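You operate a simulated robot arm through the tools that you are given. There is no shell and no other tool.

You run a simulated robot arm. Do the job below in one go: nothing can be reset, and whatever is moved stays where it is left.

## Task
Roll the red felt board flat in the cart's felt roller.
Fine: arm down, wind the sled through and back, arm up again; the board stays on the sled; leave the other boards.

The check looks at the end state, three seconds after you hand in, the way a careful person would. Anything else that was tipped, shoved, dropped, spilled or broken makes it a failure.

## Robot
A 7-joint arm with a two-finger parallel gripper, fixed in place. Base frame: the origin is on the floor under the middle of its stand, x ahead of it, y to its left, z up. Units: m, rad, N and s.
With the tool pointing down near the work surface it reaches from about 0.2 to 0.66 m from the base axis. Its first joint turns from -1.152 to 1.152 rad. Payload 1.57 kg.
Tool frame: the origin (TCP) lies between the finger pads and is the grasp point; the fingertips stand 0.03 m ahead of it; z points along the fingers, y is the line along which they close. The gripper opens to 0.11 m. The fingers are 0.024 m wide and 0.012 m thick; the gripper's body (0.048 by 0.112 m) begins 0.078 m behind the TCP.
Orientation is told as [roll, pitch, yaw] about the base's x, y, z axes, in that order, counted from this pose: with the fingers straight down and closing along the base's y, the tool's x points along the base's -x, its y along +y and its z along -z.

## Interface
- The arm moves only by the tool send_rows. Its argument "deltas" is text: rows parted by semicolons, each of 7 numbers parted by spaces: the opening, from 0 (shut) to 1 (fully open), then the shift along the base's x, y, z in m, then the turn, a rotation vector about the base's x, y, z in rad. In form: gripper dx dy dz ax ay az; .... A call has 1 to 20 rows; each row is the pose to reach, as a shift and turn from the pose commanded when the call began. Rows are played at 5 a second. More than 0.05 m and 0.15 rad between two rows, or a gripper value outside its range, and nothing of the call is played. Where a pose cannot be reached the arm comes as near as it can. A force on the tool above 40 N (or 10 N above the force at the start of the call, whichever is more), or a blocked arm, ends the call early, and 0.2 s more pass. The fingers move at their own pace (about 0.108 m/s each) and stop on an object; they squeeze with about 22 N. The grip force told is the motor's: it shows also when the fingers shut on nothing. Time passes only in rows, and 0.2 s behind the last, so rows that repeat a pose let the fingers close. The reply holds the time, the measured pose of the TCP, the force on the tool along the base axes, the opening and the grip force, in the units named above and with some noise, with the torque about the TCP (base axes, N m) and any sound that the robot's microphone picked up.
- Cameras (640 x 400 px; columns grow to the right, rows downward): "scene" is fixed at [0.1679, -0.3955, 1.3973]; the picture's right is [0.66, -0.75, 0.00], its down [-0.50, -0.44, -0.75] and it looks along [0.56, 0.50, -0.66] (base axes); focal length 360 px, centre (320, 200). "wrist" rides on the gripper at [0.07, 0.016, -0.141] in the tool frame; the picture's right is [-0.23, 0.97, 0.00], its down [-0.86, -0.20, -0.48] and it looks along [-0.47, -0.11, 0.88] (tool axes); focal length 222 px, centre (320, 200). There is no depth. A picture from a camera that has moved, and an enlarged one, comes with that camera's place and axes in the base frame and with its lens. The place of the scene camera against the robot may be out by one fixed shift of up to 0.018 m in any direction.
- get_image(camera): a new picture of that camera. It takes no simulated time.
- zoom(camera, box): a new picture of the part [left, top, right, bottom] of that camera's present view, enlarged. It takes no simulated time.
- hand_in(): hands the job in; it is judged then, once.

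Nothing tells you positions but the pictures and the camera data. Unless the task says otherwise, let go and move clear before handing in.

The tools are called as a command line: name --argument value ..., lists and objects as JSON in quotes. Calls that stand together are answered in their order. send_rows: Moves the arm, as the interface text tells. Its arguments: {"type":"object","properties":{"deltas":{"type":"string"}},"required":["deltas"]} The other tools are called the same way: get_image (camera) takes a picture; zoom (camera, box) takes an enlarged picture of a part of a camera's view; hand_in () hands the job in.

At the start:

```text
time: 0.0
position: [0.4444, 0.1278, 1.0538]
tool_rot: [0.0, 0.0, -0.001]
ft_force: [1.1, 0.4, 0.4]
wrist_torque: [0.01, 0.0, 0.0]
grip_width: 0.1101
grasp_force: 0.1
```

scene: 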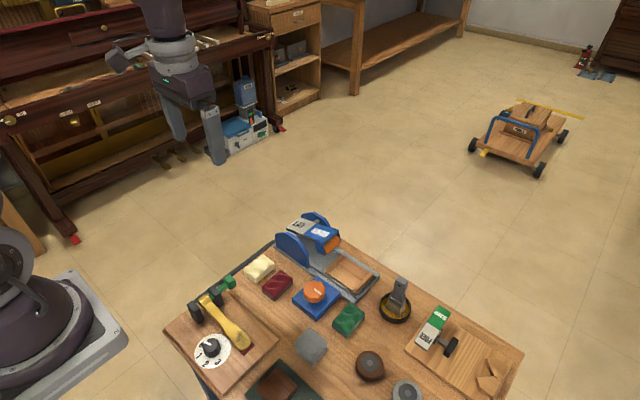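
wrist: 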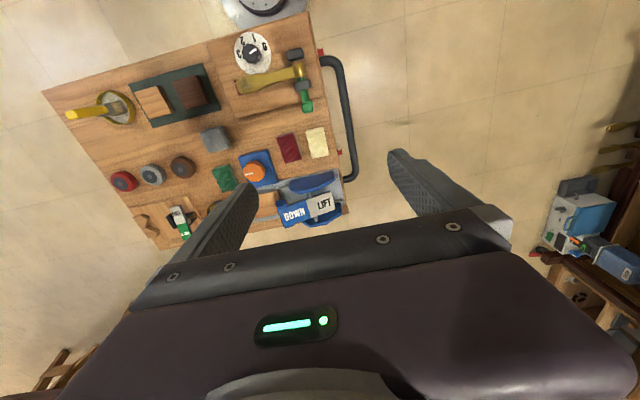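

I see a cart with a blue roller (labels DOWN and LIFT), a sled, felt boards (cream, dark red, green), an orange knob on a blue base, and other items. I'll zoom in on both views before moving anything.

zoom --camera "scene" --box '[230, 200, 430, 325]'

zoom --camera "scene" --box '[150, 200, 550, 400]'

zoom --camera "wrist" --box '[200, 110, 360, 240]'

zoom --camera "wrist" --box '[40, 0, 360, 260]'

```text
3.20 times, centred on (330, 262) of scene
camera zoom: at [0.1679, -0.3955, 1.3973], right [0.66, -0.75, 0.0], down [-0.5, -0.44, -0.75], along [0.56, 0.5, -0.66], focal length 1152 px, centre (288, 0)
```

zoom: 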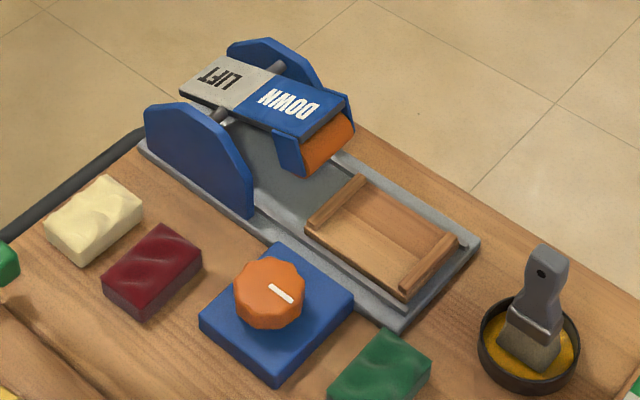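

```text
1.60 times, centred on (350, 300) of scene
camera zoom: at [0.1679, -0.3955, 1.3973], right [0.66, -0.75, 0.0], down [-0.5, -0.44, -0.75], along [0.56, 0.5, -0.66], focal length 576 px, centre (272, 40)
```

zoom: 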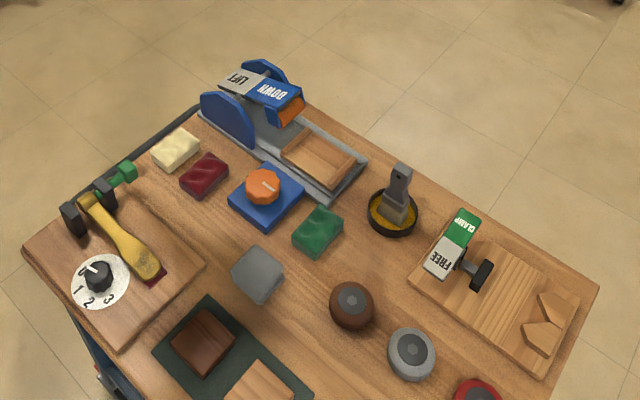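

```text
3.08 times, centred on (280, 175) of wrist
camera zoom: at [0.3741, 0.1454, 1.1959], right [0.23, 0.97, 0.0], down [0.86, -0.2, 0.48], along [0.47, -0.11, -0.88], focal length 684 px, centre (443, 277)
```

zoom: 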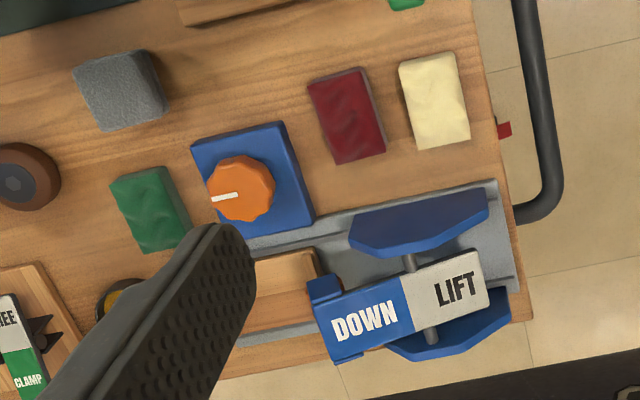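

```text
1.54 times, centred on (200, 130) of wrist
camera zoom: at [0.3741, 0.1454, 1.1959], right [0.23, 0.97, 0.0], down [0.86, -0.2, 0.48], along [0.47, -0.11, -0.88], focal length 342 px, centre (505, 308)
```

zoom: 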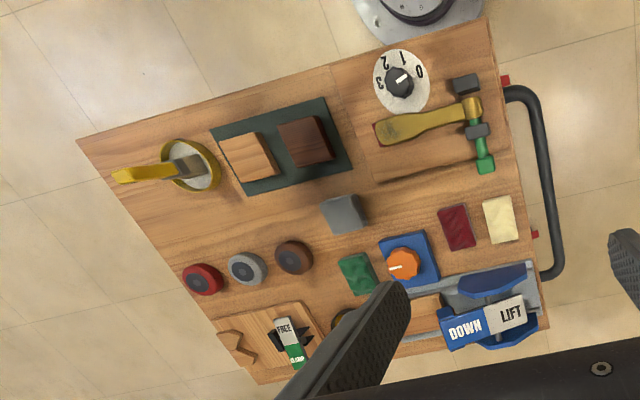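

The cart top looks square to the base axes, with its surface at about z≈0.63. The dark red felt board is near (0.50, 0.04), and the roller unit runs along y at x≈0.64. I'll move the wrist camera closer for a better look.

send_rows --deltas "1 0.02 -0.025 -0.02 0 0 0; 1 0.04 -0.05 -0.04 0 0 0; 1 0.06 -0.075 -0.06 0 0 0; 1 0.08 -0.1 -0.08 0 0 0; 1 0.1 -0.12 -0.1 0 0 0; 1 0.1 -0.12 -0.1 0 0 0"

get_image --camera "wrist"

```text
time: 1.4
position: [0.5451, 0.007, 0.9556]
tool_rot: [0.0, 0.001, 0.0]
ft_force: [-0.7, 0.1, -0.5]
wrist_torque: [0.02, -0.01, -0.03]
grip_width: 0.1101
grasp_force: 0.0
```

```text
taken
camera wrist: at [0.4747, 0.0252, 1.0975], right [0.23, 0.97, 0.0], down [0.86, -0.2, 0.48], along [0.47, -0.11, -0.88], focal length 222 px, centre (320, 200)
```

wrist: 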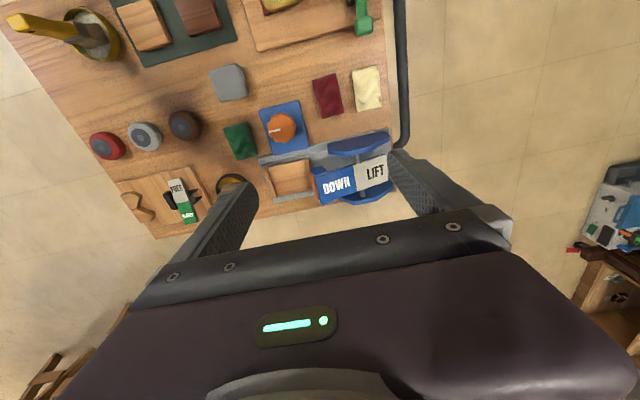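

zoom --camera "wrist" --box '[220, 50, 420, 220]'

zoom --camera "wrist" --box '[255, 90, 345, 210]'

zoom --camera "scene" --box '[270, 205, 390, 305]'

```text
2.35 times, centred on (320, 135) of wrist
camera zoom: at [0.4747, 0.0252, 1.0975], right [0.23, 0.97, 0.0], down [0.86, -0.2, 0.48], along [0.47, -0.11, -0.88], focal length 523 px, centre (320, 353)
```

zoom: 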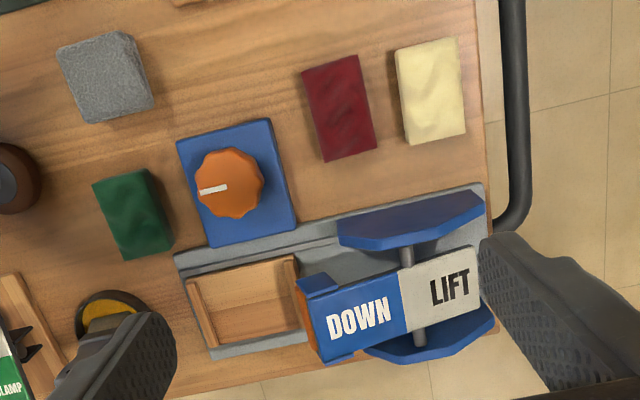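

```text
3.33 times, centred on (300, 150) of wrist
camera zoom: at [0.4747, 0.0252, 1.0975], right [0.23, 0.97, 0.0], down [0.86, -0.2, 0.48], along [0.47, -0.11, -0.88], focal length 740 px, centre (387, 367)
```

zoom: 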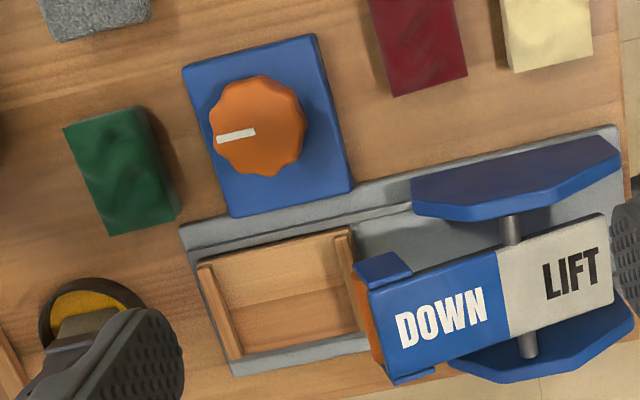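

```text
4.00 times, centred on (330, 255) of scene
camera zoom: at [0.1679, -0.3956, 1.3973], right [0.66, -0.75, 0.0], down [-0.5, -0.44, -0.75], along [0.56, 0.5, -0.66], focal length 1440 px, centre (280, -20)
```

zoom: 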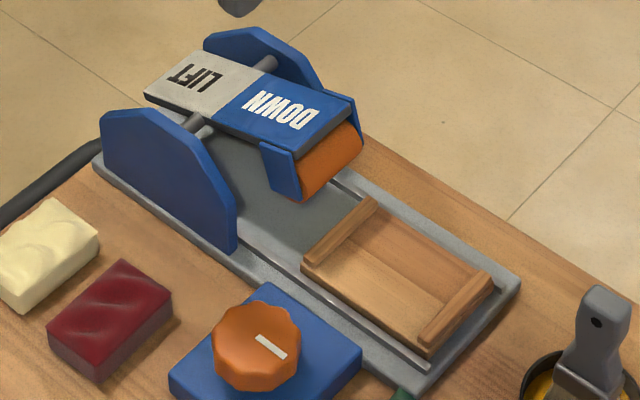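

From the wrist view I estimate the red board at x 0.475–0.54, y 0.012–0.056, and the sled bed centred near (0.65, −0.083) between its battens. The roller arm sits at about y −0.03 to 0.13, and I'm going lower over the board to refine these numbers.

send_rows --deltas "1 -0.01 0.006 -0.035 0 0 0; 1 -0.02 0.012 -0.07 0 0 0; 1 -0.03 0.018 -0.105 0 0 0; 1 -0.0444 0.0262 -0.14 0 0 0; 1 -0.0444 0.0262 -0.15 0 0 0; 1 -0.0444 0.0262 -0.15 0 0 0"

get_image --camera "wrist"

zoom --camera "wrist" --box '[220, 0, 420, 125]'

zoom --camera "wrist" --box '[180, 60, 420, 210]'

```text
time: 2.8
position: [0.5017, 0.0336, 0.804]
tool_rot: [0.001, 0.0, 0.003]
ft_force: [-0.3, -0.7, -0.2]
wrist_torque: [0.02, 0.01, -0.03]
grip_width: 0.11
grasp_force: 0.0
```

```text
taken
camera wrist: at [0.4318, 0.0521, 0.9439], right [0.23, 0.97, 0.0], down [0.86, -0.2, 0.48], along [0.47, -0.11, -0.88], focal length 222 px, centre (320, 200)
```

wrist: 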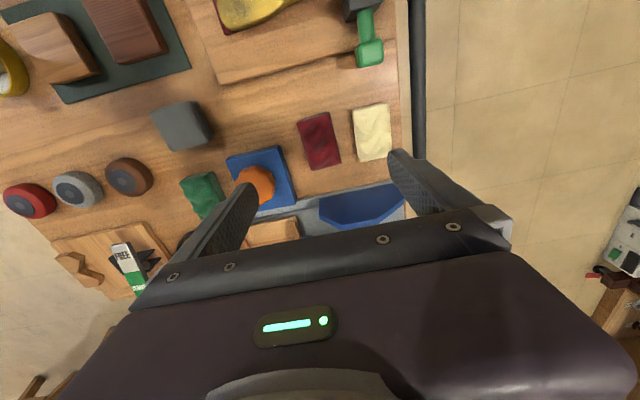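

```text
3.20 times, centred on (320, 62) of wrist
camera zoom: at [0.4318, 0.0521, 0.9439], right [0.23, 0.97, 0.0], down [0.86, -0.2, 0.48], along [0.47, -0.11, -0.88], focal length 711 px, centre (320, 640)
```

zoom: 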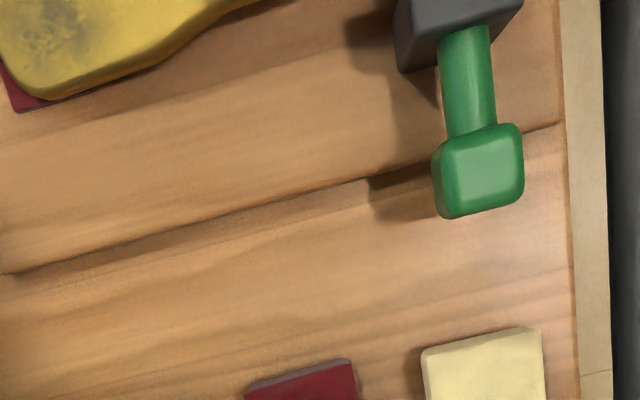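

```text
2.67 times, centred on (300, 135) of wrist
camera zoom: at [0.4318, 0.0521, 0.9439], right [0.23, 0.97, 0.0], down [0.86, -0.2, 0.48], along [0.47, -0.11, -0.88], focal length 592 px, centre (373, 373)
```

zoom: 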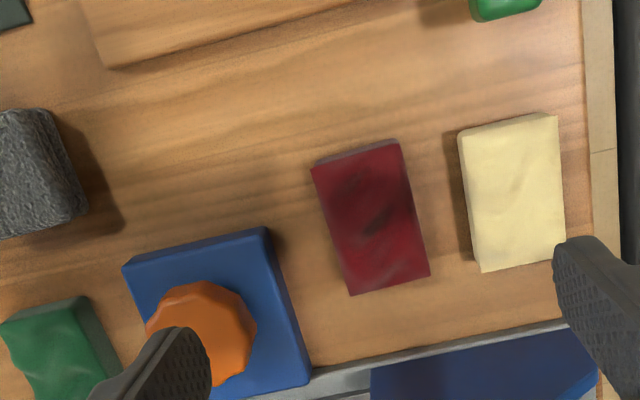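

The triangulation puts the red board's top at z≈0.640, its centre at (0.509, 0.034), and the table at about 0.617. I'll set the opening to 0.058 m, which clears the cream board, and descend partway over the red board to check alignment.

send_rows --deltas "0.527 0.009 0 0 0 0 0; 0.527 0.009 0 0 0 0 0; 0.527 0.009 0 -0.03 0 0 0; 0.527 0.009 0 -0.06 0 0 0; 0.527 0.009 0 -0.09 0 0 0; 0.527 0.009 0 -0.11 0 0 0; 0.527 0.009 0 -0.11 0 0 0"

get_image --camera "wrist"

zoom --camera "scene" --box '[220, 220, 380, 320]'

```text
time: 4.4
position: [0.5087, 0.0345, 0.6933]
tool_rot: [0.0, 0.0, 0.001]
ft_force: [0.0, -0.1, 0.7]
wrist_torque: [0.02, -0.01, -0.02]
grip_width: 0.0581
grasp_force: 0.1
```

```text
taken
camera wrist: at [0.4385, 0.0531, 0.8339], right [0.23, 0.97, 0.0], down [0.86, -0.2, 0.48], along [0.47, -0.11, -0.88], focal length 222 px, centre (320, 200)
```

wrist: 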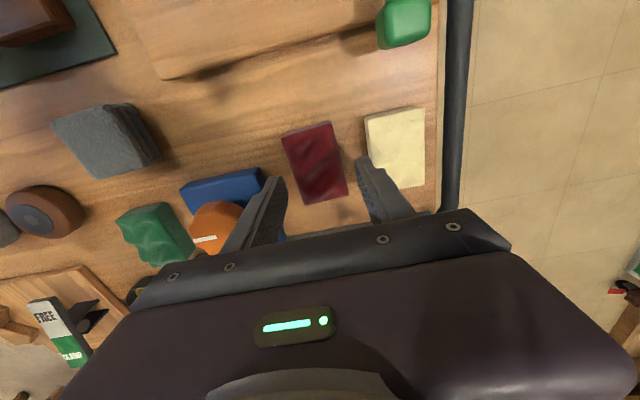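

```text
4.00 times, centred on (300, 270) of scene
camera zoom: at [0.1679, -0.3955, 1.3973], right [0.66, -0.75, 0.0], down [-0.5, -0.44, -0.75], along [0.56, 0.5, -0.66], focal length 1440 px, centre (400, -80)
```

zoom: 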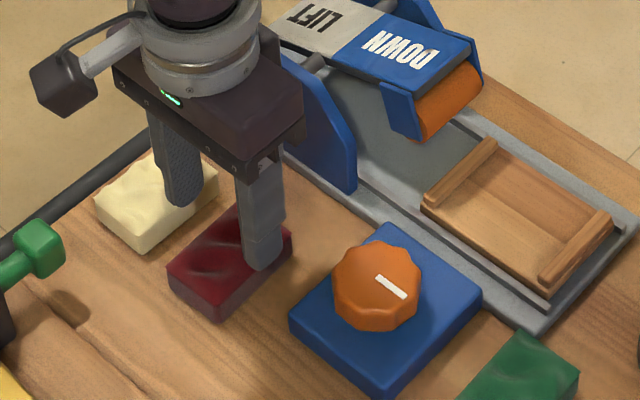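

The fingers straddle the red board evenly and all estimates agree. I'll descend in small steps, watching the force.

send_rows --deltas "0.527 0 0 -0.012 0 0 0; 0.527 0 0 -0.024 0 0 0; 0.527 0 0 -0.034 0 0 0; 0.527 0 0 -0.034 0 0 0"

get_image --camera "wrist"

zoom --camera "scene" --box '[240, 240, 340, 310]'

```text
time: 5.4
position: [0.5093, 0.0336, 0.6608]
tool_rot: [-0.001, 0.0, 0.001]
ft_force: [0.2, 0.2, -0.4]
wrist_torque: [-0.01, -0.01, -0.03]
grip_width: 0.0579
grasp_force: 0.2
```

```text
taken
camera wrist: at [0.4396, 0.0513, 0.8019], right [0.23, 0.97, 0.0], down [0.86, -0.2, 0.48], along [0.47, -0.11, -0.88], focal length 222 px, centre (320, 200)
```

wrist: 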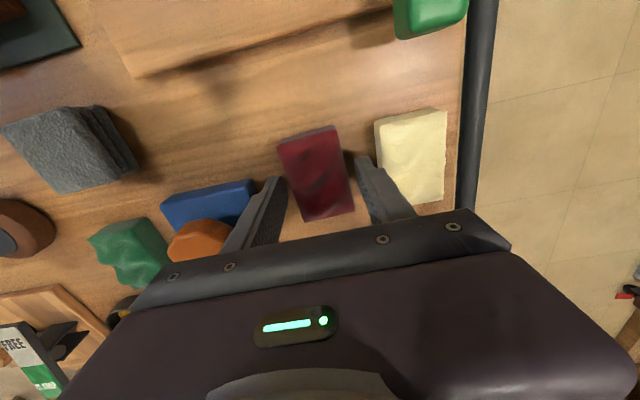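

```text
5.71 times, centred on (290, 275) of scene
camera zoom: at [0.1679, -0.3955, 1.3973], right [0.66, -0.75, 0.0], down [-0.5, -0.44, -0.75], along [0.56, 0.5, -0.66], focal length 2057 px, centre (491, -229)
```

zoom: 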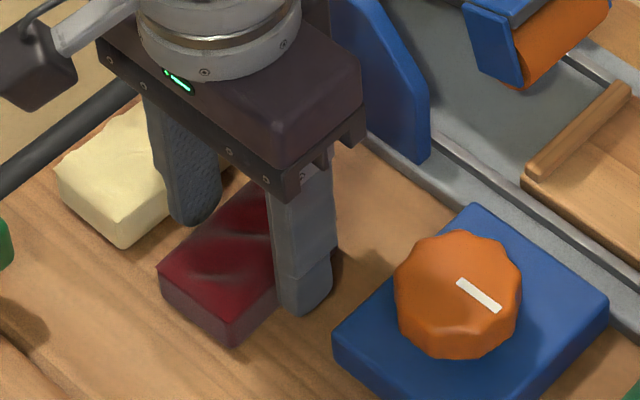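

The tips are about 1 cm into the board's height with clearance on both sides. I'll lower slightly more and close.

send_rows --deltas "0.527 0 0 -0.004 0 0 0; 0.527 0 0 -0.007 0 0 0; 0.527 0 0 -0.007 0 0 0; 0.3 0 0 -0.007 0 0 0; 0.3 0 0 -0.007 0 0 0; 0.3 0 0 -0.007 0 0 0"

get_image --camera "wrist"

```text
time: 6.8
position: [0.5108, 0.0319, 0.6542]
tool_rot: [-0.001, 0.0, 0.001]
ft_force: [0.3, -0.3, 0.5]
wrist_torque: [0.01, 0.03, -0.02]
grip_width: 0.0452
grasp_force: 21.9
```

```text
taken
camera wrist: at [0.4398, 0.0504, 0.7953], right [0.23, 0.97, 0.0], down [0.86, -0.2, 0.48], along [0.47, -0.11, -0.88], focal length 222 px, centre (320, 200)
```

wrist: 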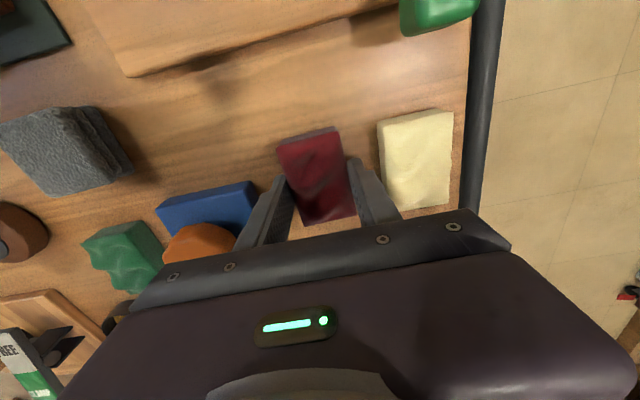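

The board is gripped at width 0.045 m with 22 N. I'll lift it straight up, then move toward the sled's −y side before rotating.

send_rows --deltas "0.3 0 0 0.015 0 0 0; 0.3 0 0 0.04 0 0 0; 0.3 0 0 0.08 0 0 0; 0.3 0 0 0.12 0 0 0; 0.3 0 0 0.15 0 0 0; 0.3 0 -0.03 0.15 0 0 0; 0.3 0 -0.065 0.15 0 0 0; 0.3 0 -0.1 0.15 0 0 0; 0.3 0 -0.117 0.15 0 0 0; 0.3 0 -0.117 0.15 0 0 0"

get_image --camera "wrist"

get_image --camera "scene"

```text
time: 9.0
position: [0.5102, -0.0821, 0.8056]
tool_rot: [-0.001, 0.001, 0.001]
ft_force: [0.3, -0.6, 0.0]
wrist_torque: [-0.01, -0.03, 0.01]
grip_width: 0.045
grasp_force: 21.6
```

```text
taken
camera wrist: at [0.4395, -0.0639, 0.9474], right [0.23, 0.97, 0.0], down [0.86, -0.2, 0.48], along [0.47, -0.11, -0.88], focal length 222 px, centre (320, 200)
```

wrist: 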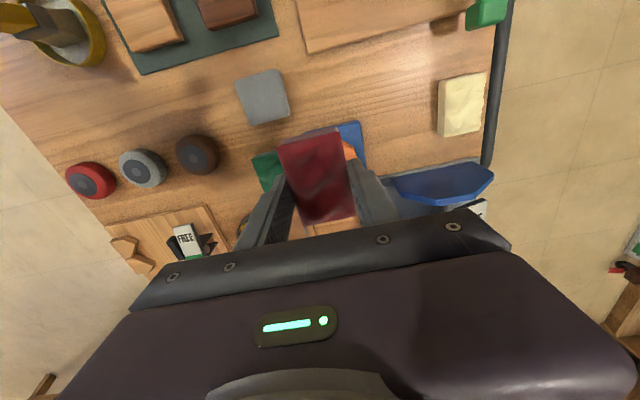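

```text
taken
```

scene: 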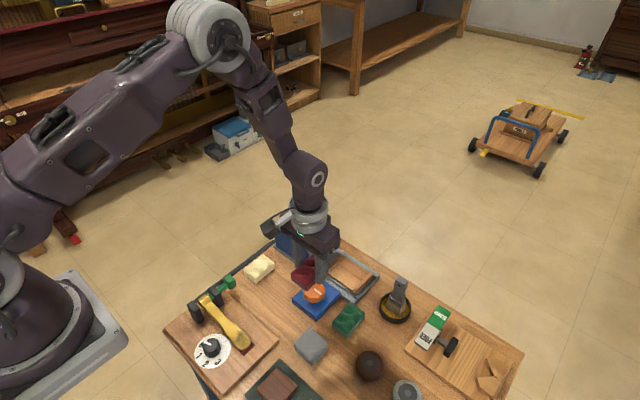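

The board is held cleanly. I'll rotate +90° about z in place so its long side lies along y, the sled's direction.

send_rows --deltas "0.3 0 0 0 0 0 0.14; 0.3 0 0 0 0 0 0.28; 0.3 0 0 0 0 0 0.42; 0.3 0 0 0 0 0 0.56; 0.3 0 0 0 0 0 0.70; 0.3 0 0 0 0 0 0.84; 0.3 0 0 0 0 0 0.98; 0.3 0 0 0 0 0 1.12; 0.3 0 0 0 0 0 1.26; 0.3 0 0 0 0 0 1.40; 0.3 0 0 0 0 0 1.52; 0.3 0 0 0 0 0 1.5708; 0.3 0 0 0 0 0 1.5708"

get_image --camera "wrist"

get_image --camera "scene"

```text
time: 11.8
position: [0.5103, -0.0825, 0.8036]
tool_rot: [0.0, -0.002, 1.572]
ft_force: [-0.5, 0.5, -0.3]
wrist_torque: [0.01, -0.03, 0.02]
grip_width: 0.0448
grasp_force: 22.2
```

```text
taken
camera wrist: at [0.4924, -0.1507, 0.945], right [-0.97, 0.23, 0.0], down [0.2, 0.86, 0.48], along [0.11, 0.47, -0.88], focal length 222 px, centre (320, 200)
```

wrist: 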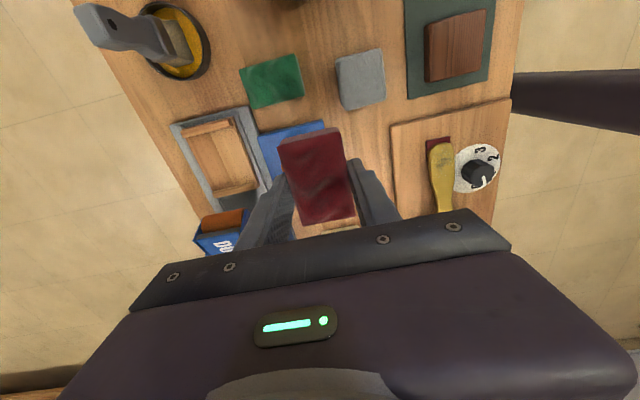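

```text
taken
```

scene: 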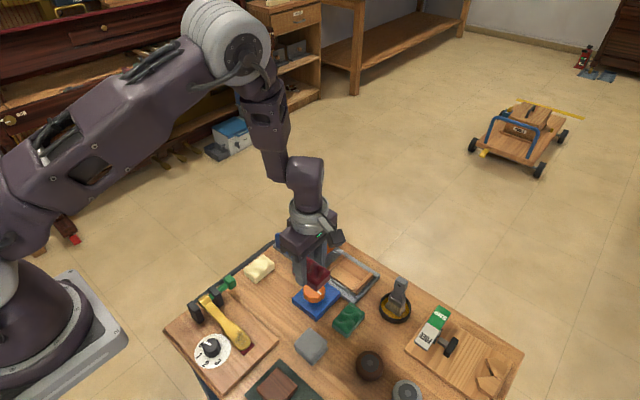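

Rotation worked. From here the wrist camera has an unobstructed view of the sled, so I'll refine its position.

zoom --camera "wrist" --box '[160, 90, 290, 260]'

zoom --camera "wrist" --box '[240, 110, 420, 240]'

```text
2.35 times, centred on (225, 175) of wrist
camera zoom: at [0.4924, -0.1507, 0.945], right [-0.97, 0.23, 0.0], down [0.2, 0.86, 0.48], along [0.11, 0.47, -0.88], focal length 523 px, centre (544, 259)
```

zoom: 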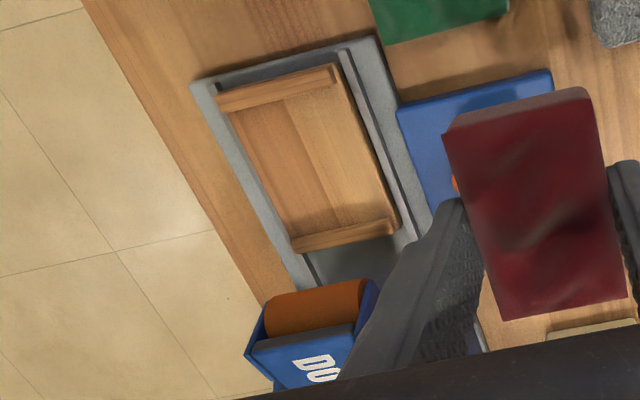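

```text
3.08 times, centred on (330, 175) of wrist
camera zoom: at [0.4924, -0.1507, 0.945], right [-0.97, 0.23, 0.0], down [0.2, 0.86, 0.48], along [0.11, 0.47, -0.88], focal length 684 px, centre (289, 277)
```

zoom: 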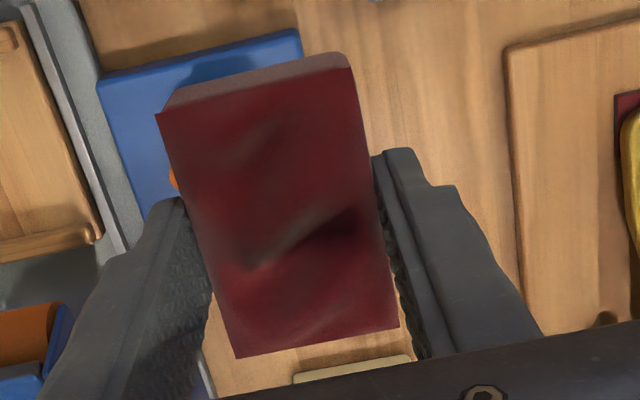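

The sled bed is centred at about (0.654, −0.082), with about 7 mm of clearance at each batten. The board is centred in the grip, so I'm moving over the sled at this height.

send_rows --deltas "0.3 0.03 0 0 0 0 0; 0.3 0.06 0 0 0 0 0; 0.3 0.09 0 0 0 0 0; 0.3 0.12 0 0 0 0 0; 0.3 0.145 0 0 0 0 0; 0.3 0.145 0 0 0 0 0; 0.3 0.145 0 0 0 0 0"

get_image --camera "wrist"

zoom --camera "wrist" --box '[240, 60, 420, 240]'

zoom --camera "scene" --box '[260, 190, 420, 310]'

```text
time: 13.4
position: [0.6548, -0.0824, 0.8034]
tool_rot: [0.0, 0.0, 1.573]
ft_force: [0.4, 0.2, -0.2]
wrist_torque: [-0.01, 0.01, -0.03]
grip_width: 0.0448
grasp_force: 21.3
```

```text
taken
camera wrist: at [0.6376, -0.1511, 0.9453], right [-0.97, 0.23, 0.0], down [0.2, 0.86, 0.48], along [0.11, 0.47, -0.88], focal length 222 px, centre (320, 200)
```

wrist: 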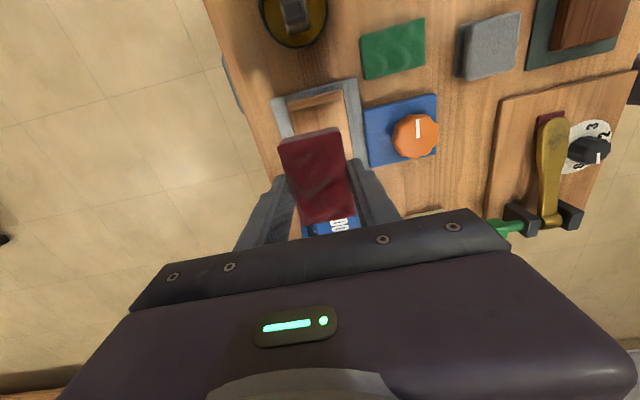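

```text
2.22 times, centred on (330, 150) of wrist
camera zoom: at [0.6376, -0.1511, 0.9453], right [-0.97, 0.23, 0.0], down [0.2, 0.86, 0.48], along [0.11, 0.47, -0.88], focal length 494 px, centre (298, 311)
```

zoom: 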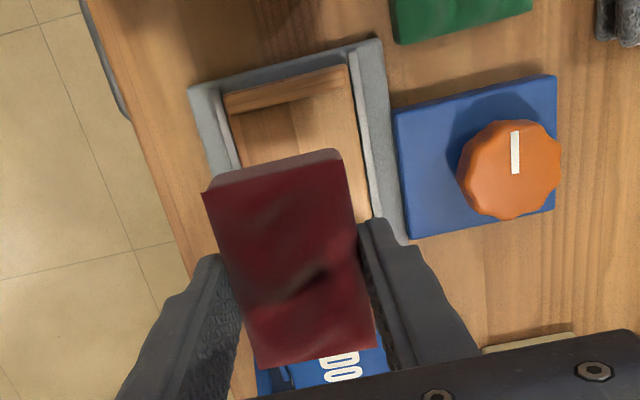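

```text
3.33 times, centred on (340, 250) of scene
camera zoom: at [0.1679, -0.3955, 1.3973], right [0.66, -0.75, 0.0], down [-0.5, -0.44, -0.75], along [0.56, 0.5, -0.66], focal length 1200 px, centre (253, 33)
```

zoom: 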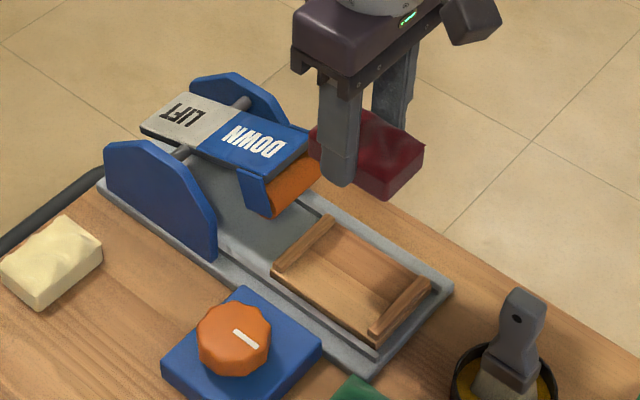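

It reaches here. The closer view puts the sled centre nearer x≈0.652, so I'll shift −2 mm, descend most of the way and look again.

send_rows --deltas "0.3 -0.002 0 -0.02 0 0 0; 0.3 -0.002 0 -0.045 0 0 0; 0.3 -0.002 0 -0.07 0 0 0; 0.3 -0.002 0 -0.09 0 0 0; 0.3 -0.002 0 -0.105 0 0 0; 0.3 -0.002 0 -0.112 0 0 0; 0.3 -0.002 0 -0.112 0 0 0"

get_image --camera "wrist"

zoom --camera "wrist" --box '[240, 60, 420, 240]'

zoom --camera "scene" --box '[280, 210, 400, 300]'

```text
time: 15.0
position: [0.6515, -0.0843, 0.6908]
tool_rot: [0.001, -0.001, 1.574]
ft_force: [0.0, -0.5, -1.4]
wrist_torque: [0.01, 0.02, -0.03]
grip_width: 0.0448
grasp_force: 21.6
```

```text
taken
camera wrist: at [0.6349, -0.1517, 0.8323], right [-0.97, 0.23, 0.0], down [0.2, 0.86, 0.48], along [0.11, 0.47, -0.88], focal length 222 px, centre (320, 200)
```

wrist: 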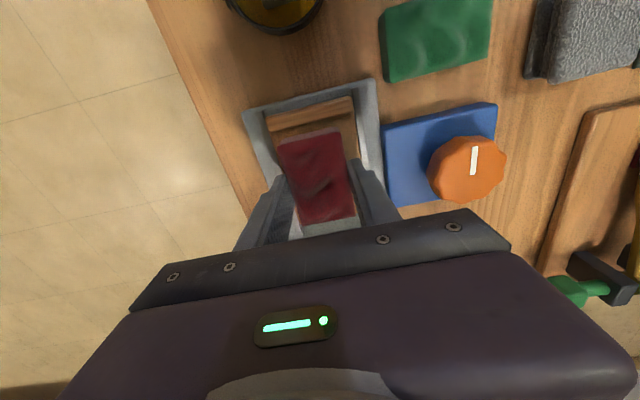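

```text
2.22 times, centred on (330, 150) of wrist
camera zoom: at [0.6349, -0.1517, 0.8323], right [-0.97, 0.23, 0.0], down [0.2, 0.86, 0.48], along [0.11, 0.47, -0.88], focal length 494 px, centre (298, 311)
```

zoom: 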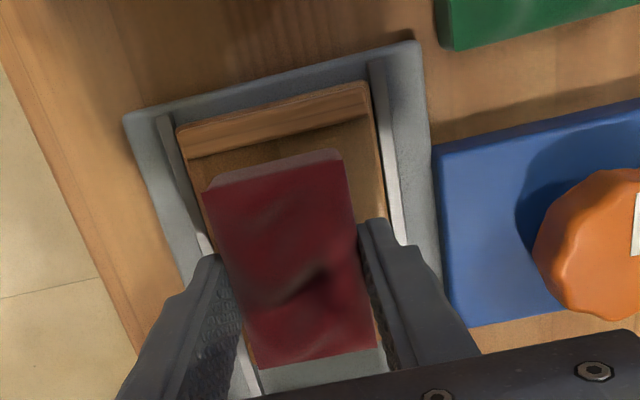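

```text
4.44 times, centred on (340, 255) of scene
camera zoom: at [0.1679, -0.3955, 1.3973], right [0.66, -0.75, 0.0], down [-0.5, -0.44, -0.75], along [0.56, 0.5, -0.66], focal length 1600 px, centre (231, -44)
```

zoom: 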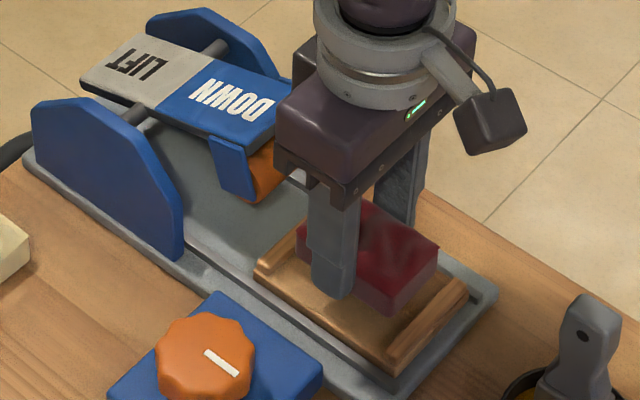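

The board hangs straight over the bed, a touch toward the −y batten. I'll shift +1.5 mm in y and lower in small steps toward contact.

send_rows --deltas "0.3 -0.001 0.0015 -0.004 0 0 0; 0.3 -0.001 0.0015 -0.008 0 0 0; 0.3 -0.001 0.0015 -0.012 0 0 0; 0.3 -0.001 0.0015 -0.016 0 0 0; 0.3 -0.001 0.0015 -0.018 0 0 0; 0.3 -0.001 0.0015 -0.018 0 0 0"

zoom --camera "wrist" --box '[240, 60, 420, 240]'

zoom --camera "scene" --box '[310, 230, 390, 300]'

```text
time: 16.4
position: [0.6525, -0.0828, 0.6748]
tool_rot: [-0.001, -0.002, 1.571]
ft_force: [-8.5, 1.5, 25.5]
wrist_torque: [0.05, 0.28, 0.02]
grip_width: 0.0448
grasp_force: 22.2
```

```text
2.22 times, centred on (330, 150) of wrist
camera zoom: at [0.6355, -0.1498, 0.8161], right [-0.97, 0.23, 0.0], down [0.2, 0.86, 0.48], along [0.11, 0.47, -0.88], focal length 494 px, centre (298, 311)
```

zoom: 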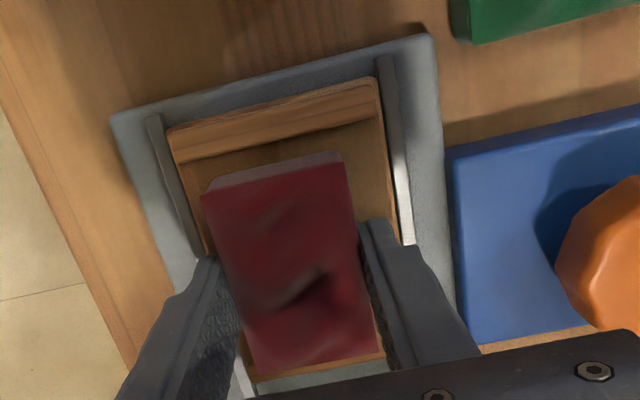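

```text
5.71 times, centred on (350, 265) of scene
camera zoom: at [0.1672, -0.3955, 1.3974], right [0.66, -0.75, 0.0], down [-0.5, -0.44, -0.75], along [0.56, 0.5, -0.66], focal length 2057 px, centre (149, -171)
```

zoom: 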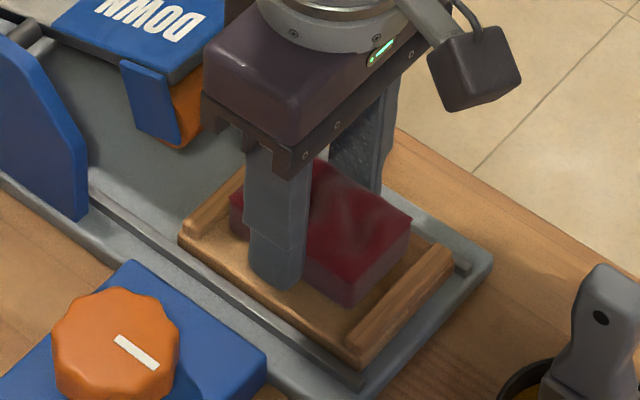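

The board touched down: 25 N upward at z≈0.675. It sits slightly toward the +y batten, so I'll lift 4 mm, shift −3 mm in y, touch down lightly and check before releasing.

send_rows --deltas "0.3 0 0 0.002 0 0 0; 0.3 0 0 0.004 0 0 0; 0.3 0 -0.003 0.004 0 0 0; 0.3 0 -0.003 0.004 0 0 0; 0.3 0 -0.003 0.0025 0 0 0; 0.3 0 -0.003 0.0012 0 0 0; 0.3 0 -0.003 0.0012 0 0 0"

zoom --camera "wrist" --box '[240, 60, 420, 240]'

zoom --camera "scene" --box '[310, 230, 390, 300]'

```text
time: 18.0
position: [0.6505, -0.0846, 0.6744]
tool_rot: [-0.001, -0.001, 1.572]
ft_force: [-2.1, -0.3, 5.3]
wrist_torque: [0.0, 0.0, -0.01]
grip_width: 0.0446
grasp_force: 22.5
```

```text
2.22 times, centred on (330, 150) of wrist
camera zoom: at [0.6339, -0.1525, 0.8162], right [-0.97, 0.23, 0.0], down [0.2, 0.86, 0.48], along [0.11, 0.47, -0.88], focal length 494 px, centre (298, 311)
```

zoom: 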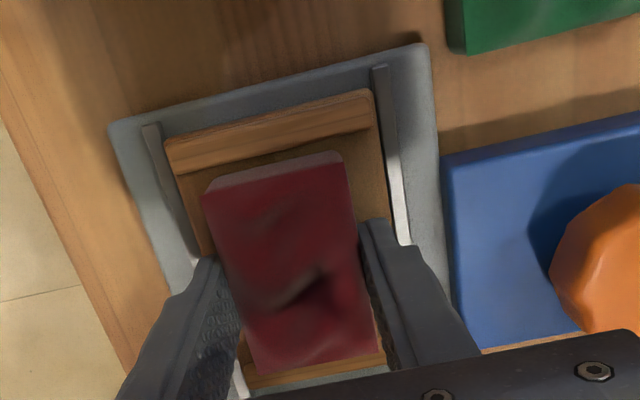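

```text
5.71 times, centred on (350, 265) of scene
camera zoom: at [0.1678, -0.3955, 1.3973], right [0.66, -0.75, 0.0], down [-0.5, -0.44, -0.75], along [0.56, 0.5, -0.66], focal length 2057 px, centre (149, -171)
```

zoom: 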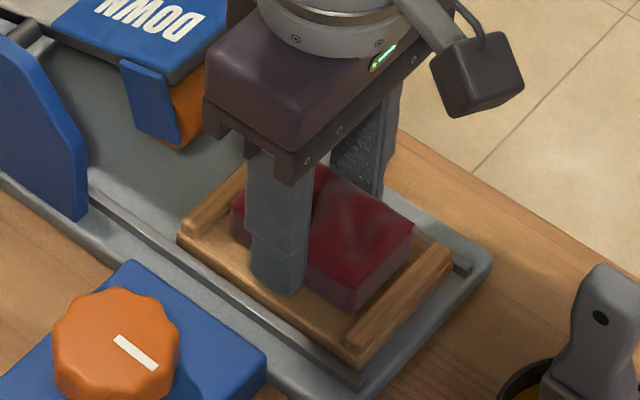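

The board rests lightly (5 N) and is centred between the battens. I'll open gently and rise.

send_rows --deltas "0.45 0 0 0 0 0 0; 0.5 0 0 0 0 0 0; 0.5 0 0 0 0 0 0; 0.5 0 0 0 0 0 0; 0.5 0 0 0.01 0 0 0; 0.5 0 0 0.025 0 0 0; 0.5 0 0 0.05 0 0 0; 0.5 0 0 0.09 0 0 0; 0.5 0 0 0.13 0 0 0; 0.5 0 0 0.15 0 0 0; 0.5 0 0 0.15 0 0 0"

get_image --camera "wrist"

zoom --camera "wrist" --box '[230, 60, 450, 240]'

zoom --camera "scene" --box '[270, 205, 390, 305]'

```text
time: 20.4
position: [0.6518, -0.0838, 0.8259]
tool_rot: [-0.001, -0.001, 1.572]
ft_force: [0.5, -0.3, 0.4]
wrist_torque: [0.01, -0.01, 0.03]
grip_width: 0.0552
grasp_force: 0.0
```

```text
taken
camera wrist: at [0.6345, -0.1532, 0.9673], right [-0.97, 0.23, 0.0], down [0.2, 0.86, 0.48], along [0.11, 0.47, -0.88], focal length 222 px, centre (320, 200)
```

wrist: 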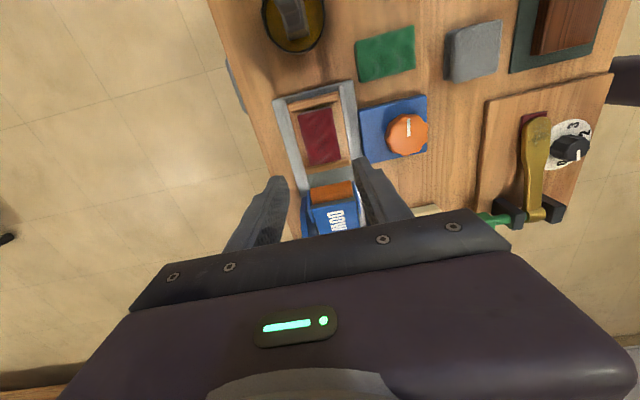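

```text
2.22 times, centred on (340, 150) of wrist
camera zoom: at [0.6345, -0.1532, 0.9673], right [-0.97, 0.23, 0.0], down [0.2, 0.86, 0.48], along [0.11, 0.47, -0.88], focal length 494 px, centre (276, 311)
```

zoom: 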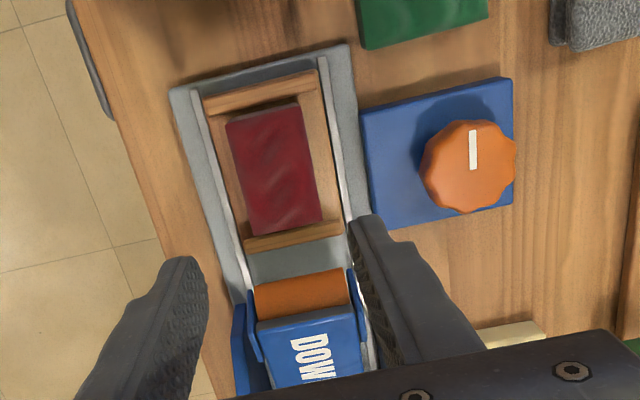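

```text
4.00 times, centred on (330, 255) of scene
camera zoom: at [0.1679, -0.3955, 1.3973], right [0.66, -0.75, 0.0], down [-0.5, -0.44, -0.75], along [0.56, 0.5, -0.66], focal length 1440 px, centre (280, -20)
```

zoom: 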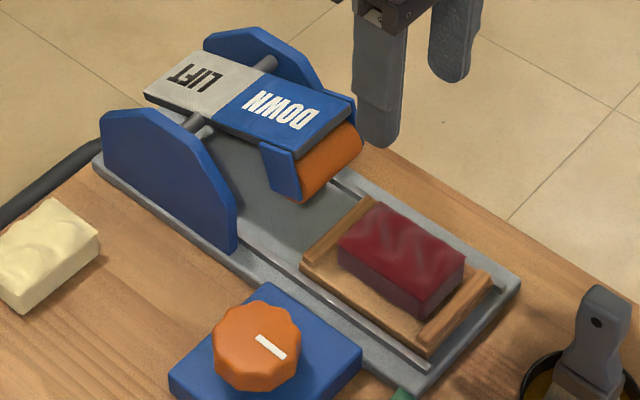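

The red board lies straight and centred on the sled. The pad's DOWN end is at about (0.648, −0.02…0.05) with its top at z≈0.732, sloping down to LIFT at z≈0.70. The knob is at about (0.537, −0.063). Next I'll close the fingers and hover over the DOWN pad.

send_rows --deltas "0.2 0 0.02 0 0 0 0; 0 -0.001 0.045 0 0 0 0; 0 -0.003 0.07 0 0 0 0; 0 -0.003 0.0845 0 0 0 0; 0 -0.003 0.0845 0 0 0 0; 0 -0.003 0.0845 0 0 0 0"

get_image --camera "wrist"

zoom --camera "scene" --box '[260, 180, 400, 290]'

```text
time: 21.8
position: [0.6476, 0.0004, 0.8245]
tool_rot: [0.0, 0.002, 1.571]
ft_force: [-0.4, 0.2, -0.2]
wrist_torque: [-0.01, 0.0, -0.05]
grip_width: 0.0001
grasp_force: 21.0
```

```text
taken
camera wrist: at [0.6319, -0.0683, 0.9664], right [-0.97, 0.23, 0.0], down [0.2, 0.86, 0.48], along [0.11, 0.47, -0.88], focal length 222 px, centre (320, 200)
```

wrist: 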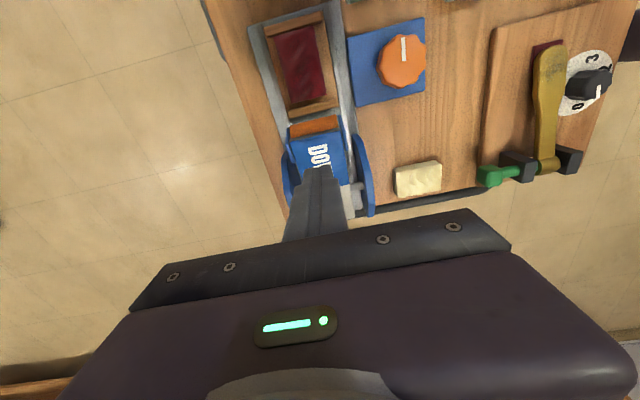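

```text
3.64 times, centred on (330, 235) of scene
camera zoom: at [0.1679, -0.3955, 1.3973], right [0.66, -0.75, 0.0], down [-0.5, -0.44, -0.75], along [0.56, 0.5, -0.66], focal length 1309 px, centre (284, 73)
```

zoom: 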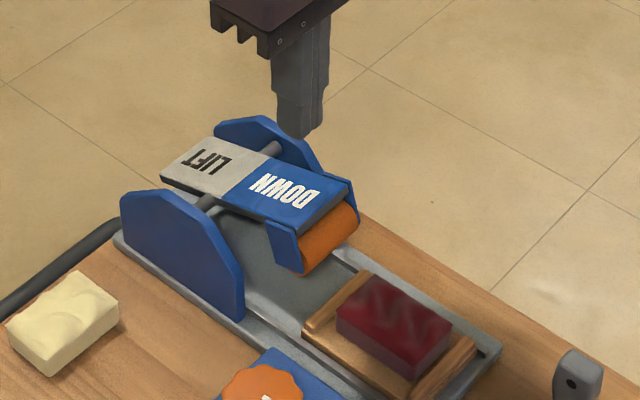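

The closed fingers are over the DOWN pad. I'll descend close to it, then press in small steps.

send_rows --deltas "0 0 0 -0.02 0 0 0; 0 0 0 -0.04 0 0 0; 0 0 0 -0.055 0 0 0; 0 0 0 -0.062 0 0 0; 0 0 0 -0.066 0 0 0; 0 0 0 -0.07 0 0 0; 0 0 0 -0.074 0 0 0; 0 0 0 -0.074 0 0 0"

zoom --camera "scene" --box '[260, 180, 400, 290]'

```text
time: 23.6
position: [0.6481, 0.0004, 0.7501]
tool_rot: [0.0, 0.001, 1.572]
ft_force: [-0.6, 0.0, -0.1]
wrist_torque: [0.0, -0.03, 0.0]
grip_width: 0.0
grasp_force: 21.4
```

```text
3.64 times, centred on (330, 235) of scene
camera zoom: at [0.1679, -0.3955, 1.3973], right [0.66, -0.75, 0.0], down [-0.5, -0.44, -0.75], along [0.56, 0.5, -0.66], focal length 1309 px, centre (284, 73)
```

zoom: 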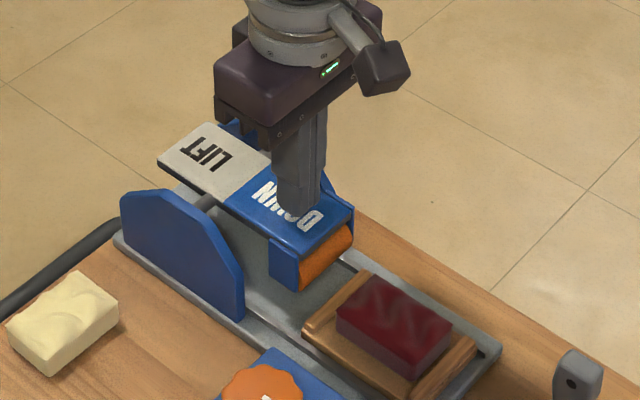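

The arm is tipping down with little resistance. I'll continue pressing in small steps.

send_rows --deltas "0 0 0 -0.004 0 0 0; 0 0 0 -0.008 0 0 0; 0 0 0 -0.012 0 0 0; 0 0 0 -0.016 0 0 0; 0 0 0 -0.016 0 0 0"

zoom --camera "scene" --box '[260, 180, 400, 290]'

```text
time: 24.5
position: [0.6497, 0.0001, 0.7413]
tool_rot: [0.0, 0.003, 1.574]
ft_force: [-8.4, 0.9, 16.6]
wrist_torque: [0.23, 0.31, 0.13]
grip_width: 0.0
grasp_force: 21.3
stopped in row 4: the force on the tool passed its limit at 50 N (the readings are from after the stop); the commanded pose is now the measured one
```

```text
3.64 times, centred on (330, 235) of scene
camera zoom: at [0.1674, -0.3955, 1.3973], right [0.66, -0.75, 0.0], down [-0.5, -0.44, -0.75], along [0.56, 0.5, -0.66], focal length 1309 px, centre (284, 73)
```

zoom: 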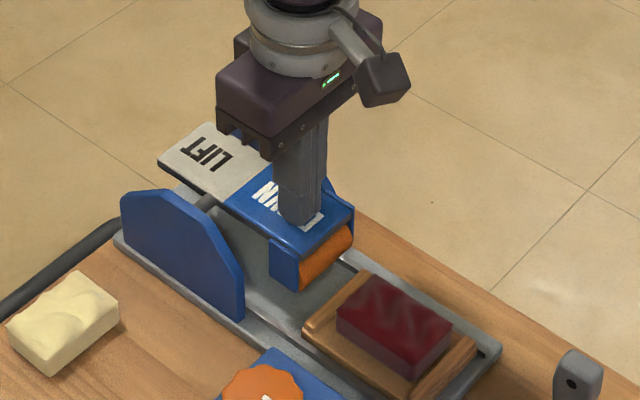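

It hit a hard stop, so the arm should be down. I'll raise and confirm it stays down.

send_rows --deltas "0 -0.001 0 0.01 0 0 0; 0 -0.001 0 0.03 0 0 0; 0 -0.001 0 0.06 0 0 0; 0 -0.001 -0.02 0.09 0 0 0; 0 -0.001 -0.05 0.09 0 0 0; 0 -0.001 -0.085 0.09 0 0 0; 0 -0.001 -0.085 0.09 0 0 0"

zoom --camera "scene" --box '[260, 190, 400, 300]'

get_image --camera "wrist"

zoom --camera "wrist" --box '[230, 60, 450, 240]'

```text
time: 26.1
position: [0.6485, -0.0867, 0.8277]
tool_rot: [0.002, 0.0, 1.572]
ft_force: [0.3, 0.2, 0.3]
wrist_torque: [0.0, -0.03, 0.03]
grip_width: 0.0
grasp_force: 21.7
```

```text
3.64 times, centred on (330, 245) of scene
camera zoom: at [0.1679, -0.3956, 1.3973], right [0.66, -0.75, 0.0], down [-0.5, -0.44, -0.75], along [0.56, 0.5, -0.66], focal length 1309 px, centre (284, 36)
```

zoom: 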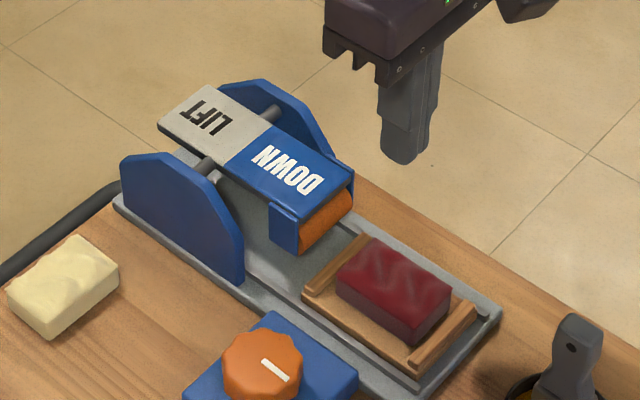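

```text
taken
camera wrist: at [0.6317, -0.1544, 0.9691], right [-0.97, 0.23, 0.0], down [0.2, 0.86, 0.48], along [0.11, 0.47, -0.88], focal length 222 px, centre (320, 200)
```

wrist: 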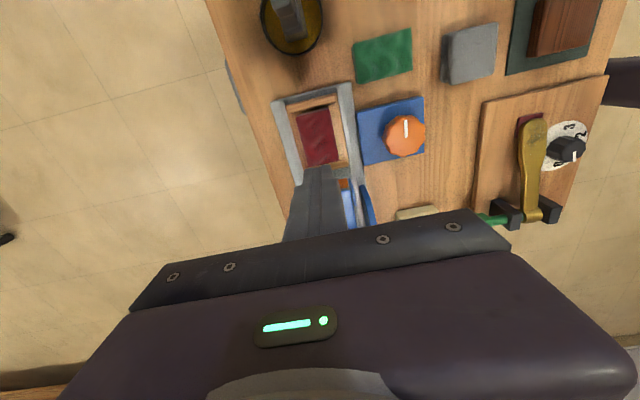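

```text
2.22 times, centred on (340, 150) of wrist
camera zoom: at [0.6317, -0.1544, 0.9691], right [-0.97, 0.23, 0.0], down [0.2, 0.86, 0.48], along [0.11, 0.47, -0.88], focal length 494 px, centre (276, 311)
```

zoom: 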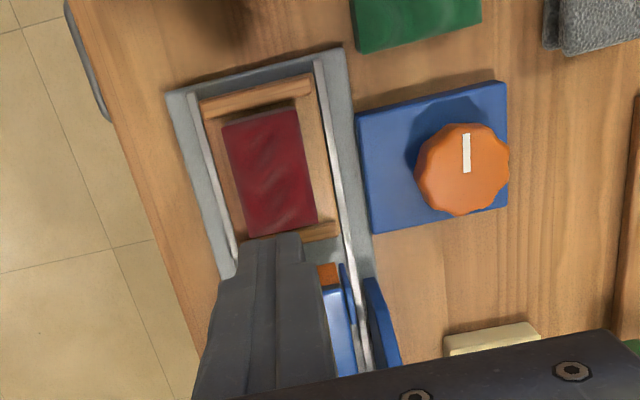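

The arm holds in its down position. The knob is at about (0.537, −0.064) with its top at z≈0.667. I'll move above it at yaw 0 with the gripper open to 0.077 m and take a closer look.

send_rows --deltas "0.3 -0.02 0 0 0 0 -0.14; 0.5 -0.04 0.003 0 0 0 -0.28; 0.7 -0.06 0.006 0 0 0 -0.42; 0.7 -0.08 0.01 0 0 0 -0.56; 0.7 -0.1 0.015 0 0 0 -0.70; 0.7 -0.1117 0.0209 0 0 0 -0.84; 0.7 -0.1117 0.0209 0 0 0 -0.98; 0.7 -0.1117 0.0209 0 0 0 -1.12; 0.7 -0.1117 0.0209 0 0 0 -1.26; 0.7 -0.1117 0.0209 0 0 0 -1.40; 0.7 -0.1117 0.0209 0 0 0 -1.52; 0.7 -0.1117 0.0209 0 0 0 -1.5708; 0.7 -0.1117 0.0209 0 0 0 -1.5708"

get_image --camera "wrist"

zoom --camera "wrist" --box '[230, 80, 430, 220]'

```text
time: 28.9
position: [0.5357, -0.0651, 0.8314]
tool_rot: [0.0, 0.001, 0.001]
ft_force: [-0.6, 0.1, 0.0]
wrist_torque: [0.01, 0.01, -0.01]
grip_width: 0.077
grasp_force: 0.1
```

```text
taken
camera wrist: at [0.4657, -0.0471, 0.972], right [0.23, 0.97, 0.0], down [0.86, -0.2, 0.48], along [0.47, -0.11, -0.88], focal length 222 px, centre (320, 200)
```

wrist: 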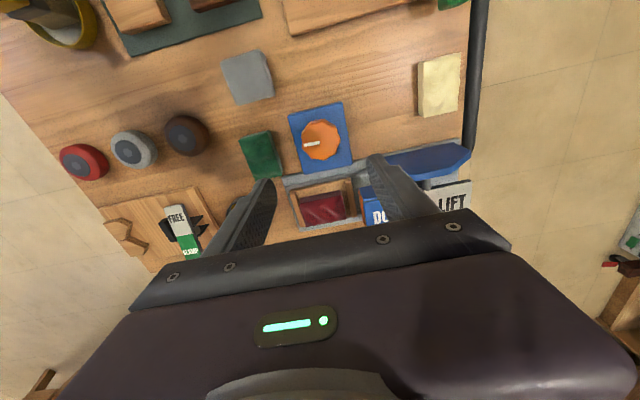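

```text
2.86 times, centred on (330, 150) of wrist
camera zoom: at [0.4657, -0.0471, 0.972], right [0.23, 0.97, 0.0], down [0.86, -0.2, 0.48], along [0.47, -0.11, -0.88], focal length 635 px, centre (291, 343)
```

zoom: 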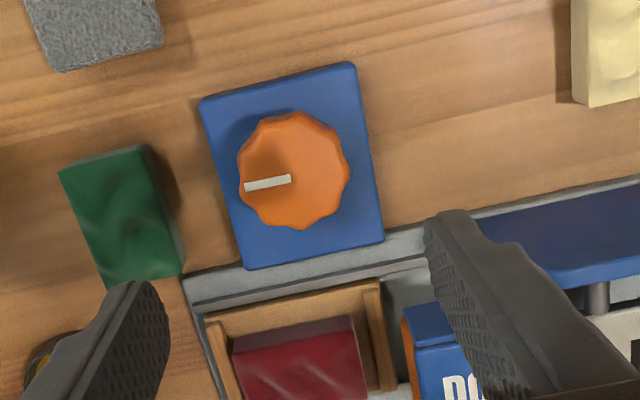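

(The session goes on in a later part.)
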